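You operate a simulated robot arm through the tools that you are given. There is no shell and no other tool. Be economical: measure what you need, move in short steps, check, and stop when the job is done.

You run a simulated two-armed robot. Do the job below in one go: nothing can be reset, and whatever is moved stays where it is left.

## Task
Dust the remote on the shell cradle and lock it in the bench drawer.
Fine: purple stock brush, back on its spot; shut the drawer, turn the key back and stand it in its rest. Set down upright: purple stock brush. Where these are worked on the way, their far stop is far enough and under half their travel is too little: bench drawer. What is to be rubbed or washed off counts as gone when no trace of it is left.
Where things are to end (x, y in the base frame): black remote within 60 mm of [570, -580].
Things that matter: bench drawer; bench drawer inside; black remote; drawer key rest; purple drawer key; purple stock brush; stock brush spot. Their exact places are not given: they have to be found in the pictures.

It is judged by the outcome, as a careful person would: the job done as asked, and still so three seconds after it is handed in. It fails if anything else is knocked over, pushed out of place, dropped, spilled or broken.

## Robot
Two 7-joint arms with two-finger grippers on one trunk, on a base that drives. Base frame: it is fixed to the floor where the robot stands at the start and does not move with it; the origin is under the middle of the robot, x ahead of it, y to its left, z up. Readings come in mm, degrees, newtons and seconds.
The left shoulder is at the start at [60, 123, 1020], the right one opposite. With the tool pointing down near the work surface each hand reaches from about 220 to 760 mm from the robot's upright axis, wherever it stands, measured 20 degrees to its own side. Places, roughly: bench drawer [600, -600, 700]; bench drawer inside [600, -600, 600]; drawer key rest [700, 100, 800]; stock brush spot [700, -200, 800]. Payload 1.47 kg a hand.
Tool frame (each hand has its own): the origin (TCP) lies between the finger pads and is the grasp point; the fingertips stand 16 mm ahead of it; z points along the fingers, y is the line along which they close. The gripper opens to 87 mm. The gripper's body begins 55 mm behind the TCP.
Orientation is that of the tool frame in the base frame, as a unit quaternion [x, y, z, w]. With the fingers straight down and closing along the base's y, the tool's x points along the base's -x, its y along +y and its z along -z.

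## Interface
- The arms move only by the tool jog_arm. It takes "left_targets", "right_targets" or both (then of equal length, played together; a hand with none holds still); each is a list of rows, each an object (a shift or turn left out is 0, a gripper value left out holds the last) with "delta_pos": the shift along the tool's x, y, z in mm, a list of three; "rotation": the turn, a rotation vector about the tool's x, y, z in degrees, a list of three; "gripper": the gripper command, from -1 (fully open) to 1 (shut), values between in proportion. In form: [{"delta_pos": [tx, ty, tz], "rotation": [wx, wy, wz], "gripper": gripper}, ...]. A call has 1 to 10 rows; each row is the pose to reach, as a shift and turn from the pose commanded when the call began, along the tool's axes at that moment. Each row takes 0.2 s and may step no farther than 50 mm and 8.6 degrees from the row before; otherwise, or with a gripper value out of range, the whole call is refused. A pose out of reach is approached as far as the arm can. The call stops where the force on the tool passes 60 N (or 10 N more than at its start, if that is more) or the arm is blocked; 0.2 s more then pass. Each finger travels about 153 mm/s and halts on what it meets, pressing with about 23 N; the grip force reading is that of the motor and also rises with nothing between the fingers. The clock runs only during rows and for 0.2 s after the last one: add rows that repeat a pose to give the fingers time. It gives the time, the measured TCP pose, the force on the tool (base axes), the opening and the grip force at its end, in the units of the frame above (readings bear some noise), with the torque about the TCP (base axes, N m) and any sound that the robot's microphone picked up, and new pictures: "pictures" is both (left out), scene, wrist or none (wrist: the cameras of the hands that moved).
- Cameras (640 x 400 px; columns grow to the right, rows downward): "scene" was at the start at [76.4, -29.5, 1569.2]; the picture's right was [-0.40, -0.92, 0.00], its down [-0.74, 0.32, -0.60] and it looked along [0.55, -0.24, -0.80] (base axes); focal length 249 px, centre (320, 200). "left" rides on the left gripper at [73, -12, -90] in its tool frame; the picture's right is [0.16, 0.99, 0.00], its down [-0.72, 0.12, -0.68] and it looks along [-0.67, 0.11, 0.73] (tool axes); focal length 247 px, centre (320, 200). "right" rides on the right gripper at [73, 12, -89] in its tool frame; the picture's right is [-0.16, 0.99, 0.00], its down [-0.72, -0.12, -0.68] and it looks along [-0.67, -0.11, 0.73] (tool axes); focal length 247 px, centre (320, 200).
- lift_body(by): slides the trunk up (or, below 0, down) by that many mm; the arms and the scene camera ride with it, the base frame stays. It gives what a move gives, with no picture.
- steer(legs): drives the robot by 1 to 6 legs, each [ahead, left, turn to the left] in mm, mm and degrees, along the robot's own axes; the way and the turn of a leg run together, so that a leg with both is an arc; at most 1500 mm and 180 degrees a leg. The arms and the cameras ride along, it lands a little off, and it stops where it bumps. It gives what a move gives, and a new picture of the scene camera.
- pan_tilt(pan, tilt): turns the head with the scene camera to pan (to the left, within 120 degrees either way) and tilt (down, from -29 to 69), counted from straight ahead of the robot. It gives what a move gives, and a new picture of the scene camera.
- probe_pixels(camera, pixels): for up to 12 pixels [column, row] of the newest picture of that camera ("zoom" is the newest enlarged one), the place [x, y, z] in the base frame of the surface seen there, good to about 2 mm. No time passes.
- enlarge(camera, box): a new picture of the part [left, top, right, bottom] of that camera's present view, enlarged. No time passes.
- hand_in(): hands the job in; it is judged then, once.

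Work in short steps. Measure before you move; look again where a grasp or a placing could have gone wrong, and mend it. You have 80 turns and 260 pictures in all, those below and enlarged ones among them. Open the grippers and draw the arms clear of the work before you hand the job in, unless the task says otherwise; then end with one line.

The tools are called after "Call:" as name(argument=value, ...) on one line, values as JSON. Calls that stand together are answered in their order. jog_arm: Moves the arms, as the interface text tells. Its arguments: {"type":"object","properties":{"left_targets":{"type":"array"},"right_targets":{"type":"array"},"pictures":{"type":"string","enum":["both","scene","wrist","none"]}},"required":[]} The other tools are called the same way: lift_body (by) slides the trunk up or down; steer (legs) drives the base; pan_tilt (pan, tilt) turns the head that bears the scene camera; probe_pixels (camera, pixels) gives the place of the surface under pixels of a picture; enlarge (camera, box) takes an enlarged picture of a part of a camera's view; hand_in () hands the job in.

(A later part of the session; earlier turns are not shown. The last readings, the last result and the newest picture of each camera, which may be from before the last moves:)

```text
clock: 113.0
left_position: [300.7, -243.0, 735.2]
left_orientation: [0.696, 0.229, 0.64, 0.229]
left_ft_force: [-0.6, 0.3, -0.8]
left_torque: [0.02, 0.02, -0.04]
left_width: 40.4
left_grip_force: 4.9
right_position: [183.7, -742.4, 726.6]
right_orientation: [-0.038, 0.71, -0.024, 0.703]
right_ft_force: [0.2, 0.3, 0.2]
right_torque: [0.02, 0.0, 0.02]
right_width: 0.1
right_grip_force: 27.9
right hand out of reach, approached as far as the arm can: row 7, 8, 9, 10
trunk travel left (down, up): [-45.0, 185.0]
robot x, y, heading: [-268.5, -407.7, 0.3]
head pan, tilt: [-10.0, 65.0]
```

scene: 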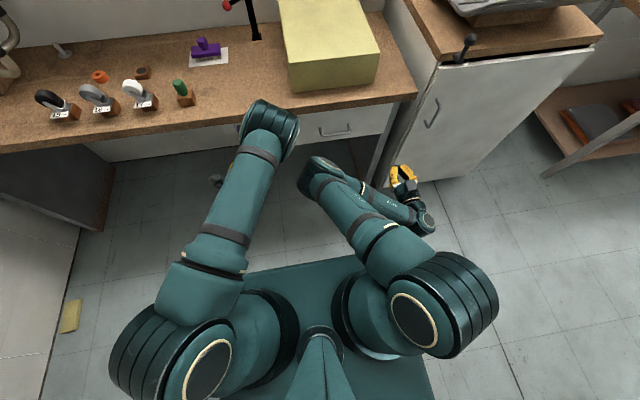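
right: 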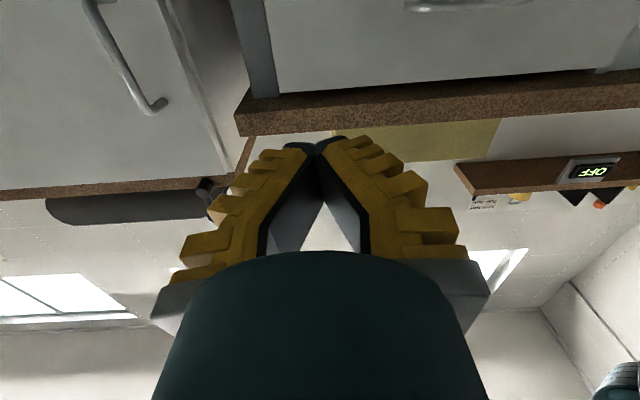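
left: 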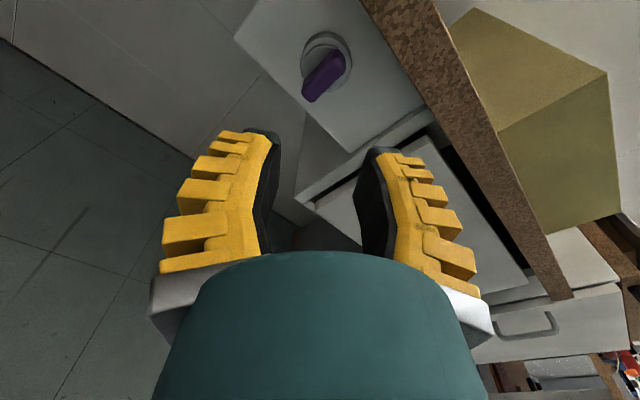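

The right elbow is still in the middle; I raise the right hand and move it right, and level the left tool.

Call:
jog_arm(right_targets=[{"delta_pos": [-22, -20, 0]}, {"delta_pos": [-44, -40, 0]}, {"delta_pos": [-66, -60, 0]}, {"delta_pos": [-88, -80, 0]}, {"delta_pos": [-110, -100, 0]}, {"delta_pos": [-132, -120, 0]}, {"delta_pos": [-154, -140, 0]}, {"delta_pos": [-176, -160, 0]}, {"delta_pos": [-198, -180, 0]}, {"delta_pos": [-220, -200, 0]}], left_targets=[{"rotation": [-0.7, 2, 0]}, {"rotation": [-1.4, 4.2, 0]}, {"rotation": [-1.4, 4.2, 0]}, {"rotation": [-1.4, 4.2, 0]}, {"rotation": [-1.4, 4.2, 0]}, {"rotation": [-1.4, 4.2, 0]}, {"rotation": [-1.4, 4.2, 0]}, {"rotation": [-1.4, 4.2, 0]}, {"rotation": [-1.4, 4.2, 0]}, {"rotation": [-1.4, 4.2, 0]}], pictures="scene")

```text
clock: 115.2
left_position: [300.5, -241.8, 733.9]
left_orientation: [0.669, 0.231, 0.668, 0.23]
left_ft_force: [0.9, 0.1, 0.0]
left_torque: [-0.01, -0.03, 0.01]
left_width: 40.6
left_grip_force: 4.1
right_position: [196.5, -922.5, 969.1]
right_orientation: [-0.038, 0.709, -0.025, 0.704]
right_ft_force: [0.9, -0.2, -0.2]
right_torque: [0.03, -0.01, -0.01]
right_width: 0.0
right_grip_force: 28.3
right hand out of reach, approached as far as the arm can: row 2, 3, 4, 5, 6, 7, 8, 9, 10
trunk travel left (down, up): [-45.0, 185.0]
robot x, y, heading: [-264.1, -406.8, 0.3]
head pan, tilt: [-10.0, 65.0]
```

scene: 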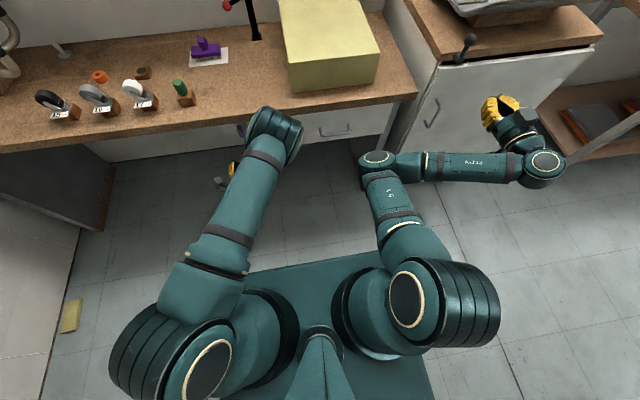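

Clear now. I roll the left hand the remaining 38° to align with the key.

Call:
jog_arm(left_targets=[{"rotation": [0, 0, 8]}, {"rotation": [0, 0, 16]}, {"rotation": [0, 0, 24]}, {"rotation": [0, 0, 32]}, {"rotation": [0, 0, 36]}, {"rotation": [0, 0, 36]}], pictures="both")

Call:
enlarge(camera="left", box=[240, 0, 400, 120])

```text
clock: 116.6
left_position: [299.2, -244.0, 735.8]
left_orientation: [0.708, 0.013, 0.706, 0.012]
left_ft_force: [0.2, 0.1, -0.9]
left_torque: [-0.03, -0.01, -0.02]
left_width: 40.6
left_grip_force: 3.8
right_position: [195.5, -922.6, 969.9]
right_orientation: [-0.038, 0.709, -0.024, 0.704]
right_ft_force: [0.2, 0.2, -0.4]
right_torque: [-0.01, 0.01, -0.02]
right_width: 0.0
right_grip_force: 27.9
trunk travel left (down, up): [-45.0, 185.0]
robot x, y, heading: [-268.1, -410.2, 0.1]
head pan, tilt: [-10.0, 65.0]
```

scene: 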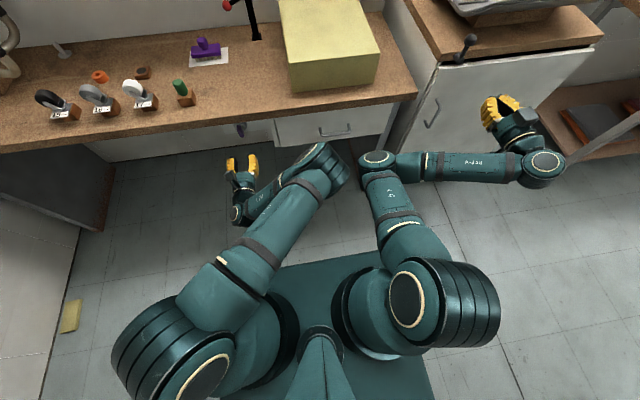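
left: 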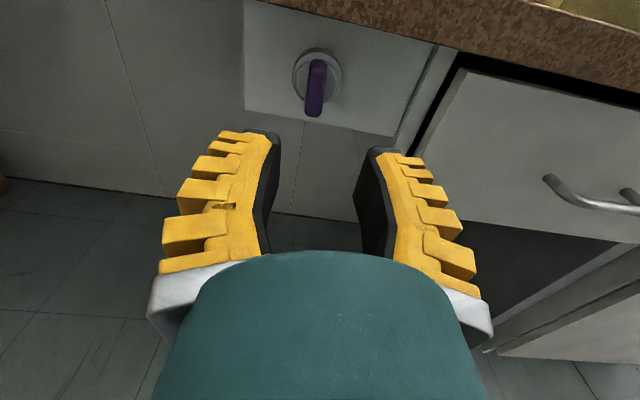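

```text
3.33 times, centred on (320, 60) of left
```

zoom: 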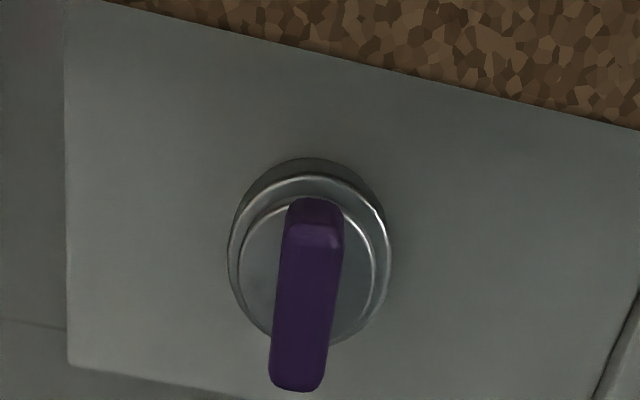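

The key is aligned at ~178°. I advance 117 mm, grip and start turning back counter-clockwise.

Call:
jog_arm(left_targets=[{"delta_pos": [0, 0, 40]}, {"delta_pos": [0, 0, 80]}, {"delta_pos": [0, 0, 117]}, {"delta_pos": [0, 0, 117], "gripper": 1}, {"delta_pos": [0, 0, 117], "gripper": 1}, {"delta_pos": [0, 0, 117], "gripper": 1}], pictures="wrist")

Call:
jog_arm(left_targets=[{"rotation": [0, 0, -8.5]}, {"rotation": [0, 0, -17]}, {"rotation": [0, 0, -25.5]}, {"rotation": [0, 0, -34]}, {"rotation": [0, 0, -42.5]}, {"rotation": [0, 0, -51]}, {"rotation": [0, 0, -59.5]}, {"rotation": [0, 0, -68]}, {"rotation": [0, 0, -76.5]}, {"rotation": [0, 0, -85]}], pictures="wrist")

```text
clock: 118.0
left_position: [416.3, -244.6, 733.8]
left_orientation: [0.708, 0.012, 0.706, 0.013]
left_ft_force: [-5.0, 2.5, -2.8]
left_torque: [0.07, 0.2, 0.01]
left_width: 9.3
left_grip_force: 22.4
right_position: [195.8, -922.4, 968.8]
right_orientation: [-0.038, 0.709, -0.025, 0.704]
right_ft_force: [0.8, -0.2, -0.2]
right_torque: [0.0, -0.01, -0.03]
right_width: 0.0
right_grip_force: 28.5
trunk travel left (down, up): [-45.0, 185.0]
robot x, y, heading: [-269.7, -409.3, 0.3]
head pan, tilt: [-10.0, 65.0]
```

left: 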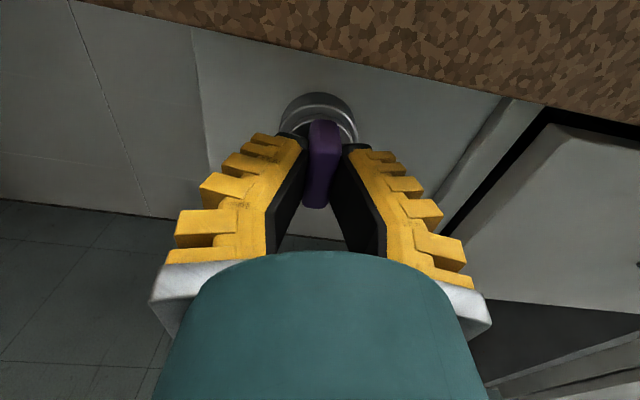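

```text
clock: 120.2
left_position: [414.9, -244.8, 736.2]
left_orientation: [0.513, 0.488, 0.512, 0.487]
left_ft_force: [-3.8, 4.2, -1.7]
left_torque: [0.07, 0.01, 0.09]
left_width: 8.8
left_grip_force: 23.0
right_position: [194.9, -922.4, 968.4]
right_orientation: [-0.037, 0.709, -0.026, 0.704]
right_ft_force: [0.4, 0.0, 0.2]
right_torque: [0.0, 0.02, 0.0]
right_width: 0.0
right_grip_force: 27.6
trunk travel left (down, up): [-45.0, 185.0]
robot x, y, heading: [-267.5, -409.6, 0.3]
head pan, tilt: [-10.0, 65.0]
```

left: 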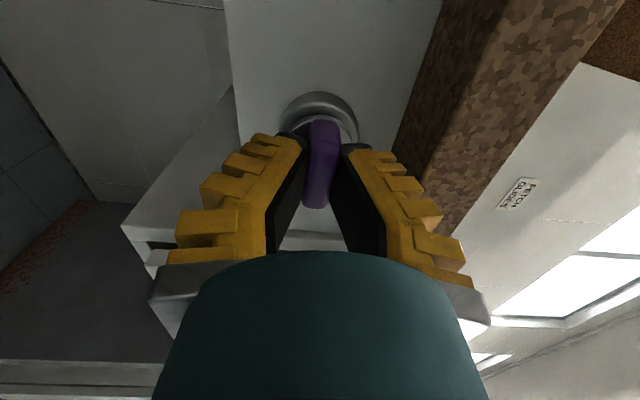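

The key follows. I turn the remaining ~93° back to the starting angle.

Call:
jog_arm(left_targets=[{"rotation": [0, 0, -8.5]}, {"rotation": [0, 0, -17]}, {"rotation": [0, 0, -25.5]}, {"rotation": [0, 0, -34]}, {"rotation": [0, 0, -42.5]}, {"rotation": [0, 0, -51]}, {"rotation": [0, 0, -59.5]}, {"rotation": [0, 0, -68]}, {"rotation": [0, 0, -76.5]}, {"rotation": [0, 0, -85]}], pictures="none")

Call:
jog_arm(left_targets=[{"rotation": [0, 0, -5]}, {"rotation": [0, 0, -9]}, {"rotation": [0, 0, -9]}], pictures="wrist")

```text
clock: 122.4
left_position: [416.5, -243.1, 734.9]
left_orientation: [0.047, 0.706, 0.047, 0.705]
left_ft_force: [-6.7, 3.4, 0.3]
left_torque: [0.07, -0.1, 0.03]
left_width: 10.4
left_grip_force: 23.1
right_position: [195.2, -922.1, 969.7]
right_orientation: [-0.038, 0.709, -0.025, 0.704]
right_ft_force: [1.1, -0.3, -0.4]
right_torque: [-0.01, 0.01, 0.02]
right_width: 0.0
right_grip_force: 27.6
trunk travel left (down, up): [-45.0, 185.0]
robot x, y, heading: [-263.8, -405.1, 0.3]
head pan, tilt: [-10.0, 65.0]
```

```text
clock: 123.2
left_position: [414.8, -244.8, 735.4]
left_orientation: [-0.007, 0.707, -0.008, 0.707]
left_ft_force: [-5.8, 4.9, 2.2]
left_torque: [0.07, -0.18, 0.07]
left_width: 9.8
left_grip_force: 22.6
right_position: [196.0, -922.0, 968.2]
right_orientation: [-0.037, 0.709, -0.026, 0.704]
right_ft_force: [0.6, 0.5, 0.0]
right_torque: [0.01, 0.01, 0.01]
right_width: 0.1
right_grip_force: 27.7
trunk travel left (down, up): [-45.0, 185.0]
robot x, y, heading: [-268.1, -406.4, 0.3]
head pan, tilt: [-10.0, 65.0]
```

left: 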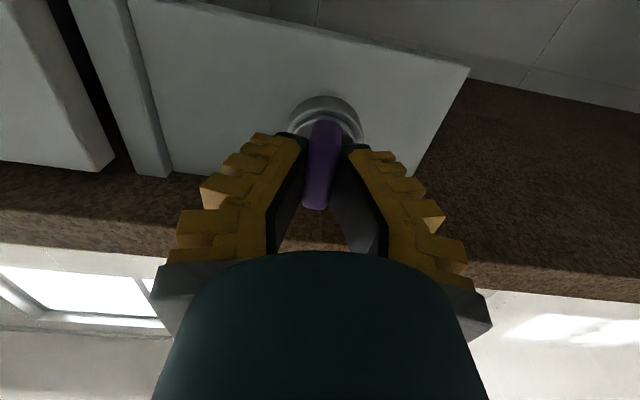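

The key is back at its starting angle. I pull it straight out.

Call:
jog_arm(left_targets=[{"delta_pos": [0, 0, -15]}, {"delta_pos": [0, 0, -35]}, {"delta_pos": [0, 0, -60]}, {"delta_pos": [0, 0, -90]}, {"delta_pos": [0, 0, -120]}, {"delta_pos": [0, 0, -120]}], pictures="wrist")

Call:
enlarge(camera="left", box=[240, 40, 400, 220])

```text
clock: 124.6
left_position: [297.6, -243.5, 735.4]
left_orientation: [-0.006, 0.708, -0.007, 0.706]
left_ft_force: [-0.4, -1.0, -0.2]
left_torque: [0.0, -0.03, 0.03]
left_width: 0.2
left_grip_force: 22.9
right_position: [195.6, -922.8, 969.9]
right_orientation: [-0.037, 0.709, -0.025, 0.704]
right_ft_force: [0.2, 0.4, -0.8]
right_torque: [0.0, 0.02, 0.04]
right_width: 0.2
right_grip_force: 27.9
trunk travel left (down, up): [-45.0, 185.0]
robot x, y, heading: [-267.8, -406.7, 0.6]
head pan, tilt: [-10.0, 65.0]
```

left: 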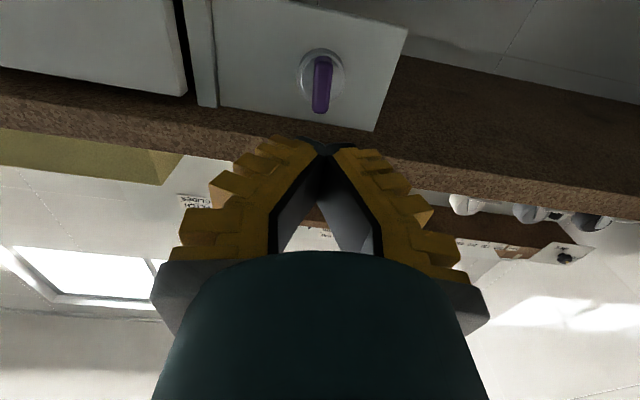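

```text
2.22 times, centred on (320, 130) of left
```

zoom: 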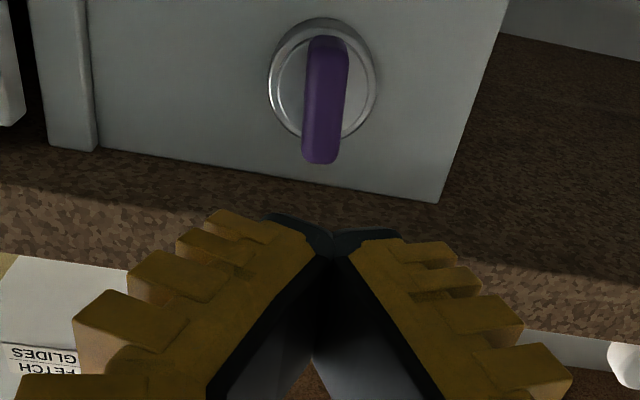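

The fingers slipped off; the key is still in. I grip it deeper (TCP x≈424), nudge it counter-clockwise against its stop and read the torque.

Call:
jog_arm(left_targets=[{"gripper": 0.4}, {"gripper": 0.4}, {"delta_pos": [0, -1, 45]}, {"delta_pos": [0, -1, 90]}, {"delta_pos": [0, -1, 127]}, {"delta_pos": [0, -1, 127], "gripper": 1}, {"delta_pos": [0, -1, 127], "gripper": 1}, {"delta_pos": [0, -1, 127], "rotation": [0, 0, -4], "gripper": 1}, {"delta_pos": [0, -1, 127], "rotation": [0, 0, -8], "gripper": 1}, {"delta_pos": [0, -1, 127], "rotation": [0, 0, -8], "gripper": 1}], pictures="wrist")

```text
clock: 126.8
left_position: [422.5, -245.1, 735.6]
left_orientation: [-0.057, 0.705, -0.057, 0.704]
left_ft_force: [-7.4, 10.5, 0.0]
left_torque: [0.11, 0.03, 0.13]
left_width: 10.2
left_grip_force: 22.8
right_position: [194.8, -921.6, 968.4]
right_orientation: [-0.038, 0.709, -0.025, 0.704]
right_ft_force: [0.6, 0.2, -0.1]
right_torque: [-0.02, -0.02, 0.04]
right_width: 0.0
right_grip_force: 28.7
trunk travel left (down, up): [-45.0, 185.0]
robot x, y, heading: [-267.9, -410.2, 0.6]
head pan, tilt: [-10.0, 65.0]
```

left: 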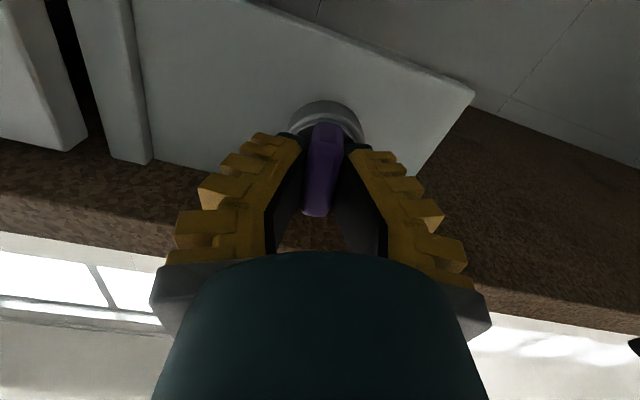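

No clear stop at −9°. I turn back to 0 and pull gently by 8 mm, reading the force.

Call:
jog_arm(left_targets=[{"rotation": [0, 0, 4]}, {"rotation": [0, 0, 8.3]}, {"rotation": [0, 0, 8.3]}, {"delta_pos": [0, 0, -4], "rotation": [0, 0, 8.3]}, {"delta_pos": [0, 0, -8], "rotation": [0, 0, 8.3]}], pictures="wrist")

```text
clock: 128.0
left_position: [415.7, -245.9, 734.0]
left_orientation: [-0.004, 0.707, -0.006, 0.707]
left_ft_force: [11.2, 3.3, 2.4]
left_torque: [0.02, -0.1, 0.07]
left_width: 5.8
left_grip_force: 22.7
right_position: [197.0, -921.8, 968.9]
right_orientation: [-0.037, 0.709, -0.025, 0.704]
right_ft_force: [0.4, -0.5, -0.4]
right_torque: [-0.01, 0.01, -0.01]
right_width: 0.3
right_grip_force: 27.8
trunk travel left (down, up): [-45.0, 185.0]
robot x, y, heading: [-265.8, -408.5, 0.1]
head pan, tilt: [-10.0, 65.0]
```

left: 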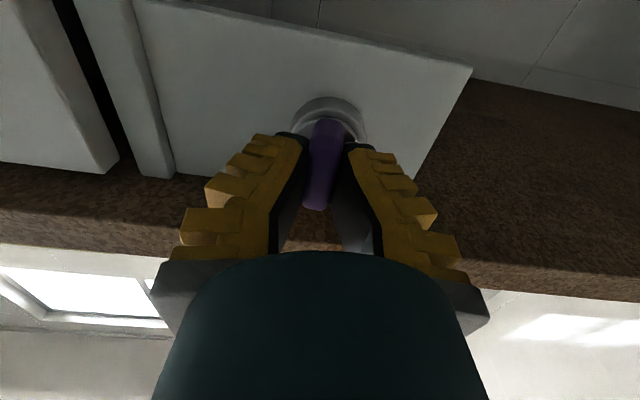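

Force is only 11 N with little slip visible. I continue pulling slowly and look.

Call:
jog_arm(left_targets=[{"delta_pos": [0, 0, -2]}, {"delta_pos": [0, 0, -4]}, {"delta_pos": [0, 0, -6]}, {"delta_pos": [0, 0, -8]}], pictures="wrist")

Call:
probe_pixels(camera="left", pixels=[[325, 135], [322, 160], [318, 185], [316, 200], [330, 110]])

```text
clock: 129.0
left_position: [406.8, -246.8, 733.7]
left_orientation: [-0.006, 0.708, -0.005, 0.706]
left_ft_force: [4.7, 1.6, -0.7]
left_torque: [0.0, 0.0, -0.03]
left_width: 5.8
left_grip_force: 23.0
right_position: [196.1, -923.0, 968.1]
right_orientation: [-0.038, 0.709, -0.025, 0.704]
right_ft_force: [0.4, 0.4, -0.2]
right_torque: [0.02, -0.06, 0.01]
right_width: 0.0
right_grip_force: 28.2
trunk travel left (down, up): [-45.0, 185.0]
robot x, y, heading: [-267.5, -408.9, 0.2]
head pan, tilt: [-10.0, 65.0]
```

left: 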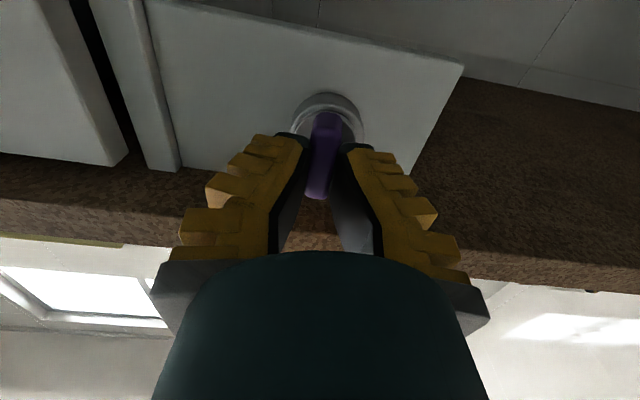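

```text
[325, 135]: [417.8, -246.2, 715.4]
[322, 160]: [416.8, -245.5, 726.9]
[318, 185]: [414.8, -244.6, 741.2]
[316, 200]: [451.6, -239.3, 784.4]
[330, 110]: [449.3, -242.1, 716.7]
```

The key did not come out; it slips in the pads and so is still captive. I release, go back to the initial viewing pose and compare its angle with the start picture.

Call:
jog_arm(left_targets=[{"gripper": 0.4}, {"gripper": 0.4}, {"delta_pos": [0, 2, -30]}, {"delta_pos": [1, 4, -60]}, {"delta_pos": [1, 4, -60]}], pictures="wrist")

Call:
enlarge(camera="left", box=[240, 40, 400, 160])

```text
clock: 130.2
left_position: [346.2, -241.4, 735.9]
left_orientation: [-0.006, 0.708, -0.006, 0.706]
left_ft_force: [0.3, 0.5, 0.7]
left_torque: [-0.02, -0.02, 0.0]
left_width: 32.4
left_grip_force: 4.4
right_position: [196.6, -922.2, 968.4]
right_orientation: [-0.038, 0.709, -0.025, 0.704]
right_ft_force: [-0.2, -1.1, 0.4]
right_torque: [0.04, -0.01, -0.01]
right_width: 0.1
right_grip_force: 28.1
trunk travel left (down, up): [-45.0, 185.0]
robot x, y, heading: [-267.0, -406.3, 0.3]
head pan, tilt: [-10.0, 65.0]
```

left: 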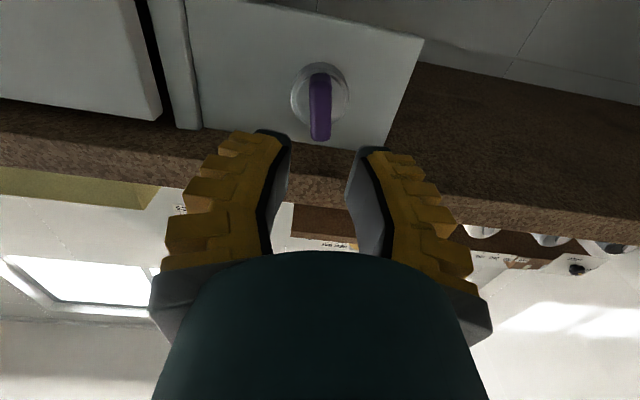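

```text
3.33 times, centred on (320, 100) of left
```

zoom: 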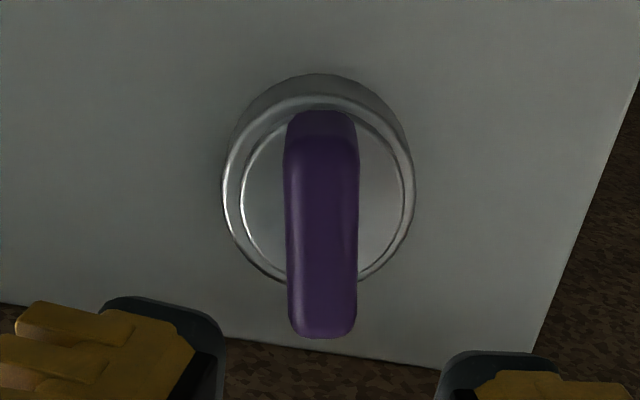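

Compared with the start, the key is now tilted about 6° counter-clockwise (my nudge). I set the hand to roll 0, regrip deep so the pads square it, and check the picture.

Call:
jog_arm(left_targets=[{"delta_pos": [1, -3, 40], "rotation": [0, 0, -4]}, {"delta_pos": [1, -3, 78], "rotation": [0, 0, -4]}, {"delta_pos": [1, -3, 78], "rotation": [0, 0, -4], "gripper": 1}, {"delta_pos": [1, -3, 78], "rotation": [0, 0, -4], "gripper": 1}, {"delta_pos": [1, -3, 78], "rotation": [0, 0, -4], "gripper": 1}, {"delta_pos": [1, -3, 78], "rotation": [0, 0, 0], "gripper": 1}, {"delta_pos": [1, -3, 78], "rotation": [0, 0, 4], "gripper": 1}, {"delta_pos": [1, -3, 78], "rotation": [0, 0, 4], "gripper": 1}], pictures="wrist")

```text
clock: 132.0
left_position: [426.2, -245.3, 734.3]
left_orientation: [0.02, 0.708, 0.02, 0.706]
left_ft_force: [-4.7, 10.9, 1.2]
left_torque: [-0.04, 0.02, 0.14]
left_width: 9.4
left_grip_force: 23.3
right_position: [195.5, -922.0, 969.5]
right_orientation: [-0.039, 0.709, -0.026, 0.704]
right_ft_force: [0.7, 0.4, -0.2]
right_torque: [0.02, 0.0, -0.03]
right_width: 0.1
right_grip_force: 28.3
trunk travel left (down, up): [-45.0, 185.0]
robot x, y, heading: [-264.3, -406.7, 0.3]
head pan, tilt: [-10.0, 65.0]
```

left: 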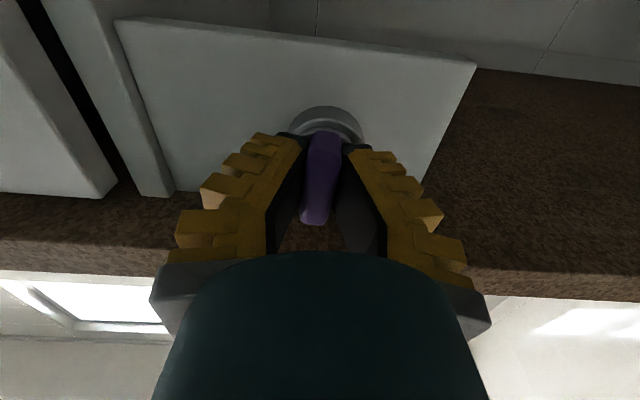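

Grip is deep and square, roll +3°, but there's an 11 N side load. I relieve it (y +2 mm), go to roll 0 and pull slowly.

Call:
jog_arm(left_targets=[{"delta_pos": [0, 1.5, 0], "rotation": [0, 0, -3.2]}, {"delta_pos": [0, 1.5, 0], "rotation": [0, 0, -3.2]}, {"delta_pos": [0, 1.5, -3], "rotation": [0, 0, -3.2]}, {"delta_pos": [0, 1.5, -6], "rotation": [0, 0, -3.2]}, {"delta_pos": [0, 1.5, -9], "rotation": [0, 0, -3.2]}], pictures="wrist")

Call:
probe_pixels(camera="left", pixels=[[325, 145], [322, 165], [318, 190], [316, 205]])

```text
clock: 133.2
left_position: [417.3, -244.3, 732.8]
left_orientation: [0.0, 0.707, 0.0, 0.707]
left_ft_force: [12.2, 1.0, 0.1]
left_torque: [-0.01, 0.0, 0.04]
left_width: 6.1
left_grip_force: 22.4
right_position: [196.2, -922.3, 968.4]
right_orientation: [-0.037, 0.709, -0.025, 0.704]
right_ft_force: [0.0, 0.4, 0.4]
right_torque: [-0.02, 0.01, 0.01]
right_width: 0.0
right_grip_force: 28.7
trunk travel left (down, up): [-45.0, 185.0]
robot x, y, heading: [-267.5, -405.6, 0.4]
head pan, tilt: [-10.0, 65.0]
```

left: 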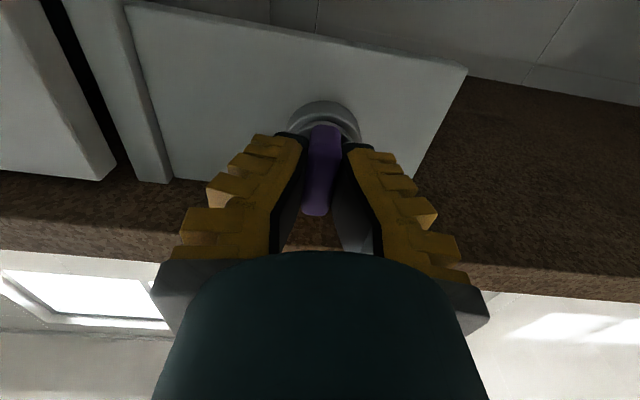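

```text
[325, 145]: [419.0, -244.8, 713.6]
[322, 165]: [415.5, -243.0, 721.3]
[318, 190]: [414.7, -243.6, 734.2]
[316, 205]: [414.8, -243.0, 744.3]
```

The key still resists at roll 0 (12 N, pads slip). I regrip deep and sweep the angle from +8° to −9° under a light pull in one go, so it can free itself at its home angle, then pull on.

Call:
jog_arm(left_targets=[{"gripper": 0.6}, {"gripper": 0.6}, {"delta_pos": [0, 0.5, 11], "gripper": 0.6}, {"delta_pos": [0, 0.5, 11], "gripper": 1}, {"delta_pos": [0, 0.5, 11], "gripper": 1}, {"delta_pos": [0, 0.5, 11], "gripper": 1}, {"delta_pos": [0, 0.5, 11], "rotation": [0, 0, 5]}, {"delta_pos": [0, 0.5, 11], "rotation": [0, 0, 10]}, {"delta_pos": [0, 0.5, 11], "rotation": [0, 0, 10]}], pictures="none")

Call:
jog_arm(left_targets=[{"delta_pos": [0, 0, -1], "rotation": [0, 0, -2]}, {"delta_pos": [0, 0, -2], "rotation": [0, 0, -4]}, {"delta_pos": [0, 0, -3], "rotation": [0, 0, -6]}, {"delta_pos": [0, 0, -4], "rotation": [0, 0, -8]}, {"delta_pos": [0, 0, -5], "rotation": [0, 0, -10]}, {"delta_pos": [0, 0, -6], "rotation": [0, 0, -12]}, {"delta_pos": [0, 0, -7], "rotation": [0, 0, -14]}, {"delta_pos": [0, 0, -8], "rotation": [0, 0, -16]}, {"delta_pos": [0, 0, -9], "rotation": [0, 0, -18]}, {"delta_pos": [0, 0, -10], "rotation": [0, 0, -19]}], pictures="wrist")

Call:
probe_pixels(camera="left", pixels=[[325, 140], [322, 160], [318, 185], [316, 200]])

Call:
jog_arm(left_targets=[{"delta_pos": [0, 0, -8]}, {"delta_pos": [0, 0, -20]}, {"delta_pos": [0, 0, -40]}, {"delta_pos": [0, 0, -70]}, {"delta_pos": [0, 0, -70]}], pictures="wrist")

```text
clock: 135.2
left_position: [427.5, -243.4, 733.4]
left_orientation: [0.061, 0.705, 0.063, 0.704]
left_ft_force: [-7.0, -2.3, 0.7]
left_torque: [-0.03, 0.11, -0.03]
left_width: 10.7
left_grip_force: 23.3
right_position: [194.7, -923.2, 968.6]
right_orientation: [-0.038, 0.709, -0.025, 0.704]
right_ft_force: [0.2, 0.4, -0.5]
right_torque: [0.01, 0.01, -0.03]
right_width: 0.1
right_grip_force: 28.1
trunk travel left (down, up): [-45.0, 185.0]
robot x, y, heading: [-265.2, -408.0, 0.0]
head pan, tilt: [-10.0, 65.0]
```

```text
clock: 137.4
left_position: [417.4, -241.9, 733.2]
left_orientation: [-0.055, 0.706, -0.056, 0.704]
left_ft_force: [12.1, 0.0, 1.0]
left_torque: [0.02, -0.02, -0.02]
left_width: 6.3
left_grip_force: 22.8
right_position: [196.9, -921.9, 968.3]
right_orientation: [-0.038, 0.709, -0.025, 0.704]
right_ft_force: [0.0, 0.6, 0.4]
right_torque: [-0.02, -0.04, 0.0]
right_width: 0.1
right_grip_force: 28.2
trunk travel left (down, up): [-45.0, 185.0]
robot x, y, heading: [-266.4, -404.0, 0.3]
head pan, tilt: [-10.0, 65.0]
```

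left: 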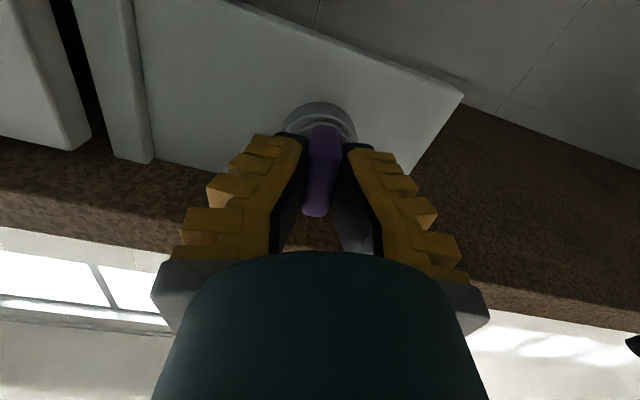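

```text
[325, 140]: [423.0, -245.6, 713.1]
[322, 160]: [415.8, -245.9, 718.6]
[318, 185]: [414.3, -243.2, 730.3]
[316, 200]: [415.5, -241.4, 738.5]
```

```text
clock: 138.6
left_position: [345.8, -241.4, 731.8]
left_orientation: [-0.054, 0.706, -0.056, 0.704]
left_ft_force: [0.2, 0.0, -0.3]
left_torque: [0.0, 0.0, 0.02]
left_width: 0.0
left_grip_force: 22.9
right_position: [196.2, -922.0, 967.6]
right_orientation: [-0.037, 0.709, -0.026, 0.704]
right_ft_force: [1.4, -0.2, 0.6]
right_torque: [0.03, -0.01, -0.01]
right_width: 0.0
right_grip_force: 28.1
trunk travel left (down, up): [-45.0, 185.0]
robot x, y, heading: [-266.2, -407.7, 0.3]
head pan, tilt: [-10.0, 65.0]
```

left: 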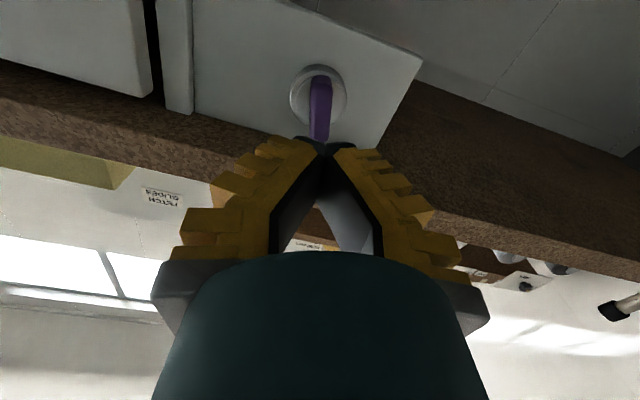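

Still captive at 12 N pad friction. I regrip deep at roll 0 and add a sideways load of about 35 N so the pads bite harder, then pull slowly and further.

Call:
jog_arm(left_targets=[{"gripper": 0.4}, {"gripper": 0.4}, {"delta_pos": [0, -1, 40], "rotation": [0, 0, 4.5]}, {"delta_pos": [0, -1, 81], "rotation": [0, 0, 9]}, {"delta_pos": [0, -1, 81], "rotation": [0, 0, 9]}, {"delta_pos": [0, -1, 81], "rotation": [0, 0, 9], "gripper": 1}, {"delta_pos": [0, -1, 81], "rotation": [0, 0, 9], "gripper": 1}, {"delta_pos": [0, -1, 81], "rotation": [0, 0, 9], "gripper": 1}], pictures="none")

Call:
jog_arm(left_targets=[{"delta_pos": [0, 3, 0]}, {"delta_pos": [0, 6, 0]}, {"delta_pos": [0, 8, -1]}, {"delta_pos": [0, 8, -3]}, {"delta_pos": [0, 8, -5]}, {"delta_pos": [0, 8, -7]}, {"delta_pos": [0, 8, -9]}, {"delta_pos": [0, 8, -11]}], pictures="wrist")

Call:
probe_pixels(camera="left", pixels=[[325, 140], [322, 160], [318, 185], [316, 200]])

Call:
enlarge(camera="left", box=[240, 80, 400, 230])

```text
clock: 140.4
left_position: [427.5, -240.6, 733.9]
left_orientation: [0.0, 0.709, 0.0, 0.706]
left_ft_force: [-5.6, 1.1, -0.8]
left_torque: [0.07, 0.13, 0.0]
left_width: 10.1
left_grip_force: 22.9
right_position: [196.3, -922.5, 968.7]
right_orientation: [-0.037, 0.709, -0.025, 0.704]
right_ft_force: [0.1, -0.7, 1.5]
right_torque: [0.0, 0.01, 0.0]
right_width: 0.0
right_grip_force: 27.9
trunk travel left (down, up): [-45.0, 185.0]
robot x, y, heading: [-268.9, -405.2, 0.3]
head pan, tilt: [-10.0, 65.0]
```

```text
clock: 142.2
left_position: [417.8, -235.4, 734.5]
left_orientation: [0.001, 0.708, 0.001, 0.707]
left_ft_force: [10.9, -10.2, 1.6]
left_torque: [-0.01, -0.04, -0.18]
left_width: 6.0
left_grip_force: 23.1
right_position: [196.9, -922.3, 967.8]
right_orientation: [-0.038, 0.709, -0.026, 0.704]
right_ft_force: [-0.7, 0.4, -0.2]
right_torque: [0.0, 0.03, 0.02]
right_width: 0.1
right_grip_force: 28.0
trunk travel left (down, up): [-45.0, 185.0]
robot x, y, heading: [-266.7, -408.0, 0.2]
head pan, tilt: [-10.0, 65.0]
```

left: 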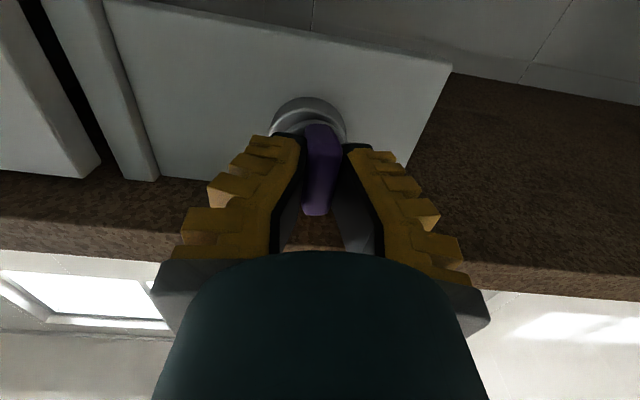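

```text
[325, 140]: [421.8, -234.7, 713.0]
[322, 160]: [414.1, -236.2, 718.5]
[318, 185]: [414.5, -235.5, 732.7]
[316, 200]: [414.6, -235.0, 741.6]
```

```text
2.67 times, centred on (320, 155) of left
5 turns are left
```

zoom: 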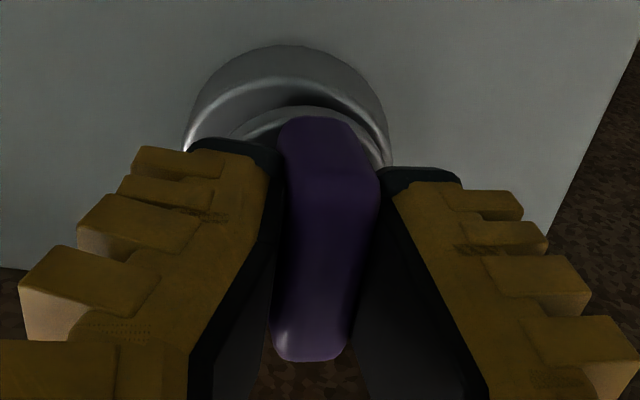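

Comparing the pictures, an aligned key shows no slope in this view, so the start angle was about +6–7° clockwise rather than 0. I regrip deep, turn to +13° and sweep slowly back under tension, then pull on.

Call:
jog_arm(left_targets=[{"gripper": 0.5}, {"gripper": 0.5}, {"delta_pos": [0, -8, 5]}, {"delta_pos": [0, -8, 11]}, {"delta_pos": [0, -8, 11], "gripper": 1}, {"delta_pos": [0, -8, 11], "gripper": 1}, {"delta_pos": [0, -8, 11], "gripper": 1}, {"delta_pos": [0, -8, 11], "rotation": [0, 0, 7]}, {"delta_pos": [0, -8, 11], "rotation": [0, 0, 14]}, {"delta_pos": [0, -8, 11], "rotation": [0, 0, 14]}], pictures="none")

Call:
jog_arm(left_targets=[{"delta_pos": [0, 0, -3]}, {"delta_pos": [0, 0, -4], "rotation": [0, 0, -1.5]}, {"delta_pos": [0, 0, -4.7], "rotation": [0, 0, -3]}, {"delta_pos": [0, 0, -5.4], "rotation": [0, 0, -4.5]}, {"delta_pos": [0, 0, -6.1], "rotation": [0, 0, -6]}, {"delta_pos": [0, 0, -6.8], "rotation": [0, 0, -7.5]}, {"delta_pos": [0, 0, -7.5], "rotation": [0, 0, -9]}, {"delta_pos": [0, 0, -8.2], "rotation": [0, 0, -10.5]}, {"delta_pos": [0, 0, -9], "rotation": [0, 0, -12]}, {"delta_pos": [0, 0, -10], "rotation": [0, 0, -13.5]}], pictures="wrist")

Call:
jog_arm(left_targets=[{"delta_pos": [0, 0, -5]}, {"delta_pos": [0, 0, -15]}, {"delta_pos": [0, 0, -30]}, {"delta_pos": [0, 0, -50]}, {"delta_pos": [0, 0, -70]}], pictures="wrist")

```text
clock: 144.4
left_position: [426.9, -244.5, 733.7]
left_orientation: [0.088, 0.702, 0.086, 0.701]
left_ft_force: [-9.1, 4.1, 1.4]
left_torque: [-0.06, 0.13, 0.07]
left_width: 11.7
left_grip_force: 23.4
right_position: [194.6, -922.8, 969.1]
right_orientation: [-0.039, 0.709, -0.024, 0.704]
right_ft_force: [0.4, -1.1, -0.1]
right_torque: [0.02, 0.03, -0.01]
right_width: 0.0
right_grip_force: 27.9
trunk travel left (down, up): [-45.0, 185.0]
robot x, y, heading: [-269.2, -402.3, 0.2]
head pan, tilt: [-10.0, 65.0]
```

```text
clock: 146.6
left_position: [418.5, -244.0, 733.2]
left_orientation: [0.003, 0.707, 0.001, 0.707]
left_ft_force: [12.0, 2.2, 3.8]
left_torque: [-0.01, -0.14, 0.02]
left_width: 6.0
left_grip_force: 22.9
right_position: [197.1, -922.8, 967.6]
right_orientation: [-0.038, 0.709, -0.025, 0.704]
right_ft_force: [-0.2, 1.0, -0.9]
right_torque: [0.0, 0.03, -0.01]
right_width: 0.0
right_grip_force: 27.0
trunk travel left (down, up): [-45.0, 185.0]
robot x, y, heading: [-263.9, -407.6, 0.4]
head pan, tilt: [-10.0, 65.0]
```

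left: 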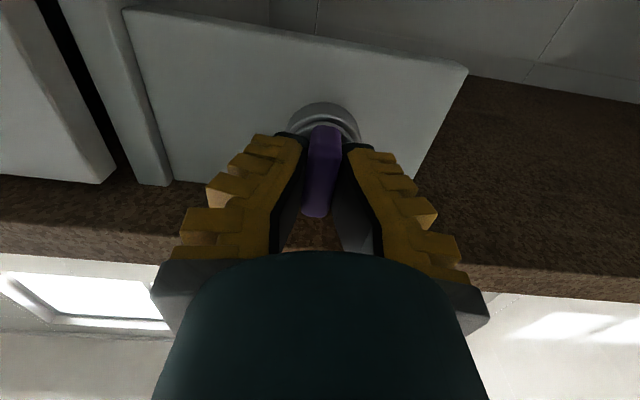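

```text
clock: 147.8
left_position: [348.1, -244.4, 732.8]
left_orientation: [0.003, 0.708, 0.003, 0.707]
left_ft_force: [0.2, -0.5, 0.2]
left_torque: [-0.01, -0.03, -0.02]
left_width: 0.0
left_grip_force: 22.8
right_position: [195.5, -922.6, 969.5]
right_orientation: [-0.037, 0.709, -0.025, 0.704]
right_ft_force: [0.0, -0.3, -0.4]
right_torque: [0.01, 0.0, -0.03]
right_width: 0.0
right_grip_force: 27.7
trunk travel left (down, up): [-45.0, 185.0]
robot x, y, heading: [-261.8, -410.3, 0.5]
head pan, tilt: [-10.0, 65.0]
4 turns are left
```

left: 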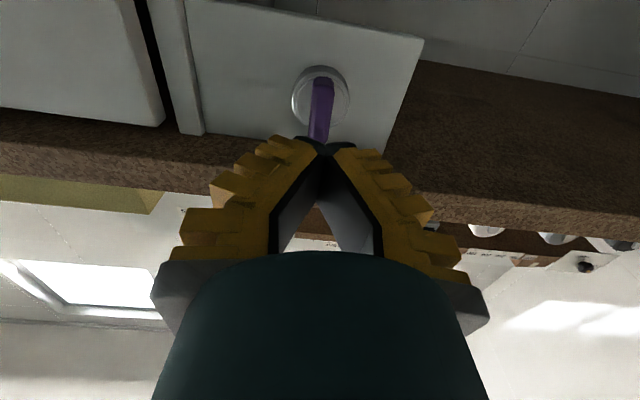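

Still captive. As a last try I grip again and turn counter-clockwise through a quarter under light tension (in case its withdrawal position lies there), then turn back to the start angle and withdraw.

Call:
jog_arm(left_targets=[{"gripper": 0.4}, {"gripper": 0.4}, {"delta_pos": [0, 0.5, 40]}, {"delta_pos": [0, 0.5, 79]}, {"delta_pos": [0, 0.5, 79]}, {"delta_pos": [0, 0.5, 79], "gripper": 1}, {"delta_pos": [0, 0.5, 79], "gripper": 1}, {"delta_pos": [0, 0.5, 79], "gripper": 1}, {"delta_pos": [0, 0.5, 77], "gripper": 1}], pictures="none")

Call:
jog_arm(left_targets=[{"delta_pos": [0, 0, 0], "rotation": [0, 0, -8.5]}, {"delta_pos": [0, 0, -0.3], "rotation": [0, 0, -17]}, {"delta_pos": [0, 0, -0.6], "rotation": [0, 0, -25.5]}, {"delta_pos": [0, 0, -0.9], "rotation": [0, 0, -34]}, {"delta_pos": [0, 0, -1.2], "rotation": [0, 0, -42.5]}, {"delta_pos": [0, 0, -1.5], "rotation": [0, 0, -51]}, {"delta_pos": [0, 0, -1.8], "rotation": [0, 0, -59.5]}, {"delta_pos": [0, 0, -2.1], "rotation": [0, 0, -68]}, {"delta_pos": [0, 0, -2.4], "rotation": [0, 0, -76.5]}, {"delta_pos": [0, 0, -3], "rotation": [0, 0, -85]}], pictures="wrist")

Call:
jog_arm(left_targets=[{"delta_pos": [0, 0, -2]}, {"delta_pos": [0, 0, -4]}, {"delta_pos": [0, 0, -4]}], pictures="wrist")

Call:
jog_arm(left_targets=[{"rotation": [0, 0, 8.5]}, {"rotation": [0, 0, 17]}, {"rotation": [0, 0, 25.5]}, {"rotation": [0, 0, 34]}, {"rotation": [0, 0, 42.5]}, {"rotation": [0, 0, 51]}, {"rotation": [0, 0, 59.5]}, {"rotation": [0, 0, 68]}, {"rotation": [0, 0, 76.5]}, {"rotation": [0, 0, 85]}], pictures="wrist")

```text
clock: 149.8
left_position: [426.8, -242.9, 733.1]
left_orientation: [0.001, 0.707, 0.004, 0.707]
left_ft_force: [2.6, 0.5, -0.7]
left_torque: [-0.02, 0.01, -0.02]
left_width: 6.7
left_grip_force: 23.1
right_position: [196.0, -923.5, 968.5]
right_orientation: [-0.037, 0.709, -0.025, 0.704]
right_ft_force: [-1.1, 0.5, 0.3]
right_torque: [-0.02, -0.04, 0.01]
right_width: 0.1
right_grip_force: 28.0
trunk travel left (down, up): [-45.0, 185.0]
robot x, y, heading: [-269.1, -402.7, 0.2]
head pan, tilt: [-10.0, 65.0]
```

```text
clock: 152.0
left_position: [422.9, -242.6, 734.2]
left_orientation: [-0.477, 0.523, -0.476, 0.522]
left_ft_force: [3.4, -0.4, 0.9]
left_torque: [0.04, -0.04, 0.01]
left_width: 6.1
left_grip_force: 23.2
right_position: [197.6, -922.5, 967.9]
right_orientation: [-0.038, 0.709, -0.025, 0.704]
right_ft_force: [-0.5, 0.4, 0.2]
right_torque: [0.04, -0.03, 0.04]
right_width: 0.0
right_grip_force: 28.1
trunk travel left (down, up): [-45.0, 185.0]
robot x, y, heading: [-267.7, -408.3, 0.4]
head pan, tilt: [-10.0, 65.0]
```

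left: 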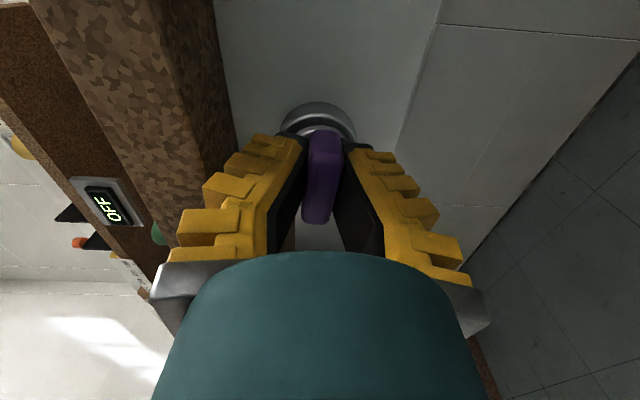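

```text
clock: 152.8
left_position: [417.3, -241.9, 734.2]
left_orientation: [-0.475, 0.525, -0.475, 0.523]
left_ft_force: [0.5, -0.3, 0.3]
left_torque: [0.04, 0.03, -0.02]
left_width: 7.2
left_grip_force: 22.7
right_position: [195.9, -922.7, 968.5]
right_orientation: [-0.037, 0.709, -0.025, 0.704]
right_ft_force: [-0.2, -0.5, -0.1]
right_torque: [-0.02, 0.04, -0.01]
right_width: 0.0
right_grip_force: 27.9
trunk travel left (down, up): [-45.0, 185.0]
robot x, y, heading: [-263.0, -409.2, 0.1]
head pan, tilt: [-10.0, 65.0]
```

left: 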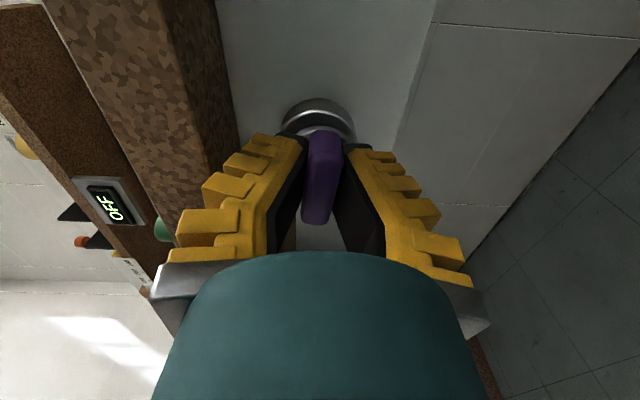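

```text
clock: 155.0
left_position: [418.1, -244.0, 732.9]
left_orientation: [0.005, 0.708, 0.004, 0.706]
left_ft_force: [0.3, -0.1, -0.2]
left_torque: [-0.01, 0.0, 0.01]
left_width: 7.6
left_grip_force: 23.3
right_position: [196.1, -922.8, 968.9]
right_orientation: [-0.038, 0.709, -0.024, 0.704]
right_ft_force: [0.8, 0.1, -0.1]
right_torque: [-0.01, -0.02, 0.03]
right_width: 0.0
right_grip_force: 28.0
trunk travel left (down, up): [-45.0, 185.0]
robot x, y, heading: [-267.2, -413.1, 0.2]
head pan, tilt: [-10.0, 65.0]
3 turns are left
```

left: 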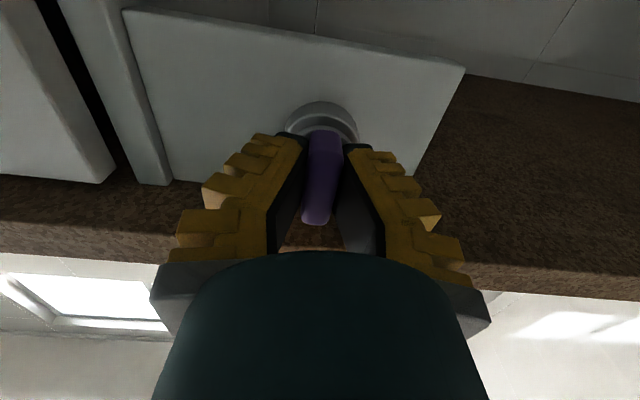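

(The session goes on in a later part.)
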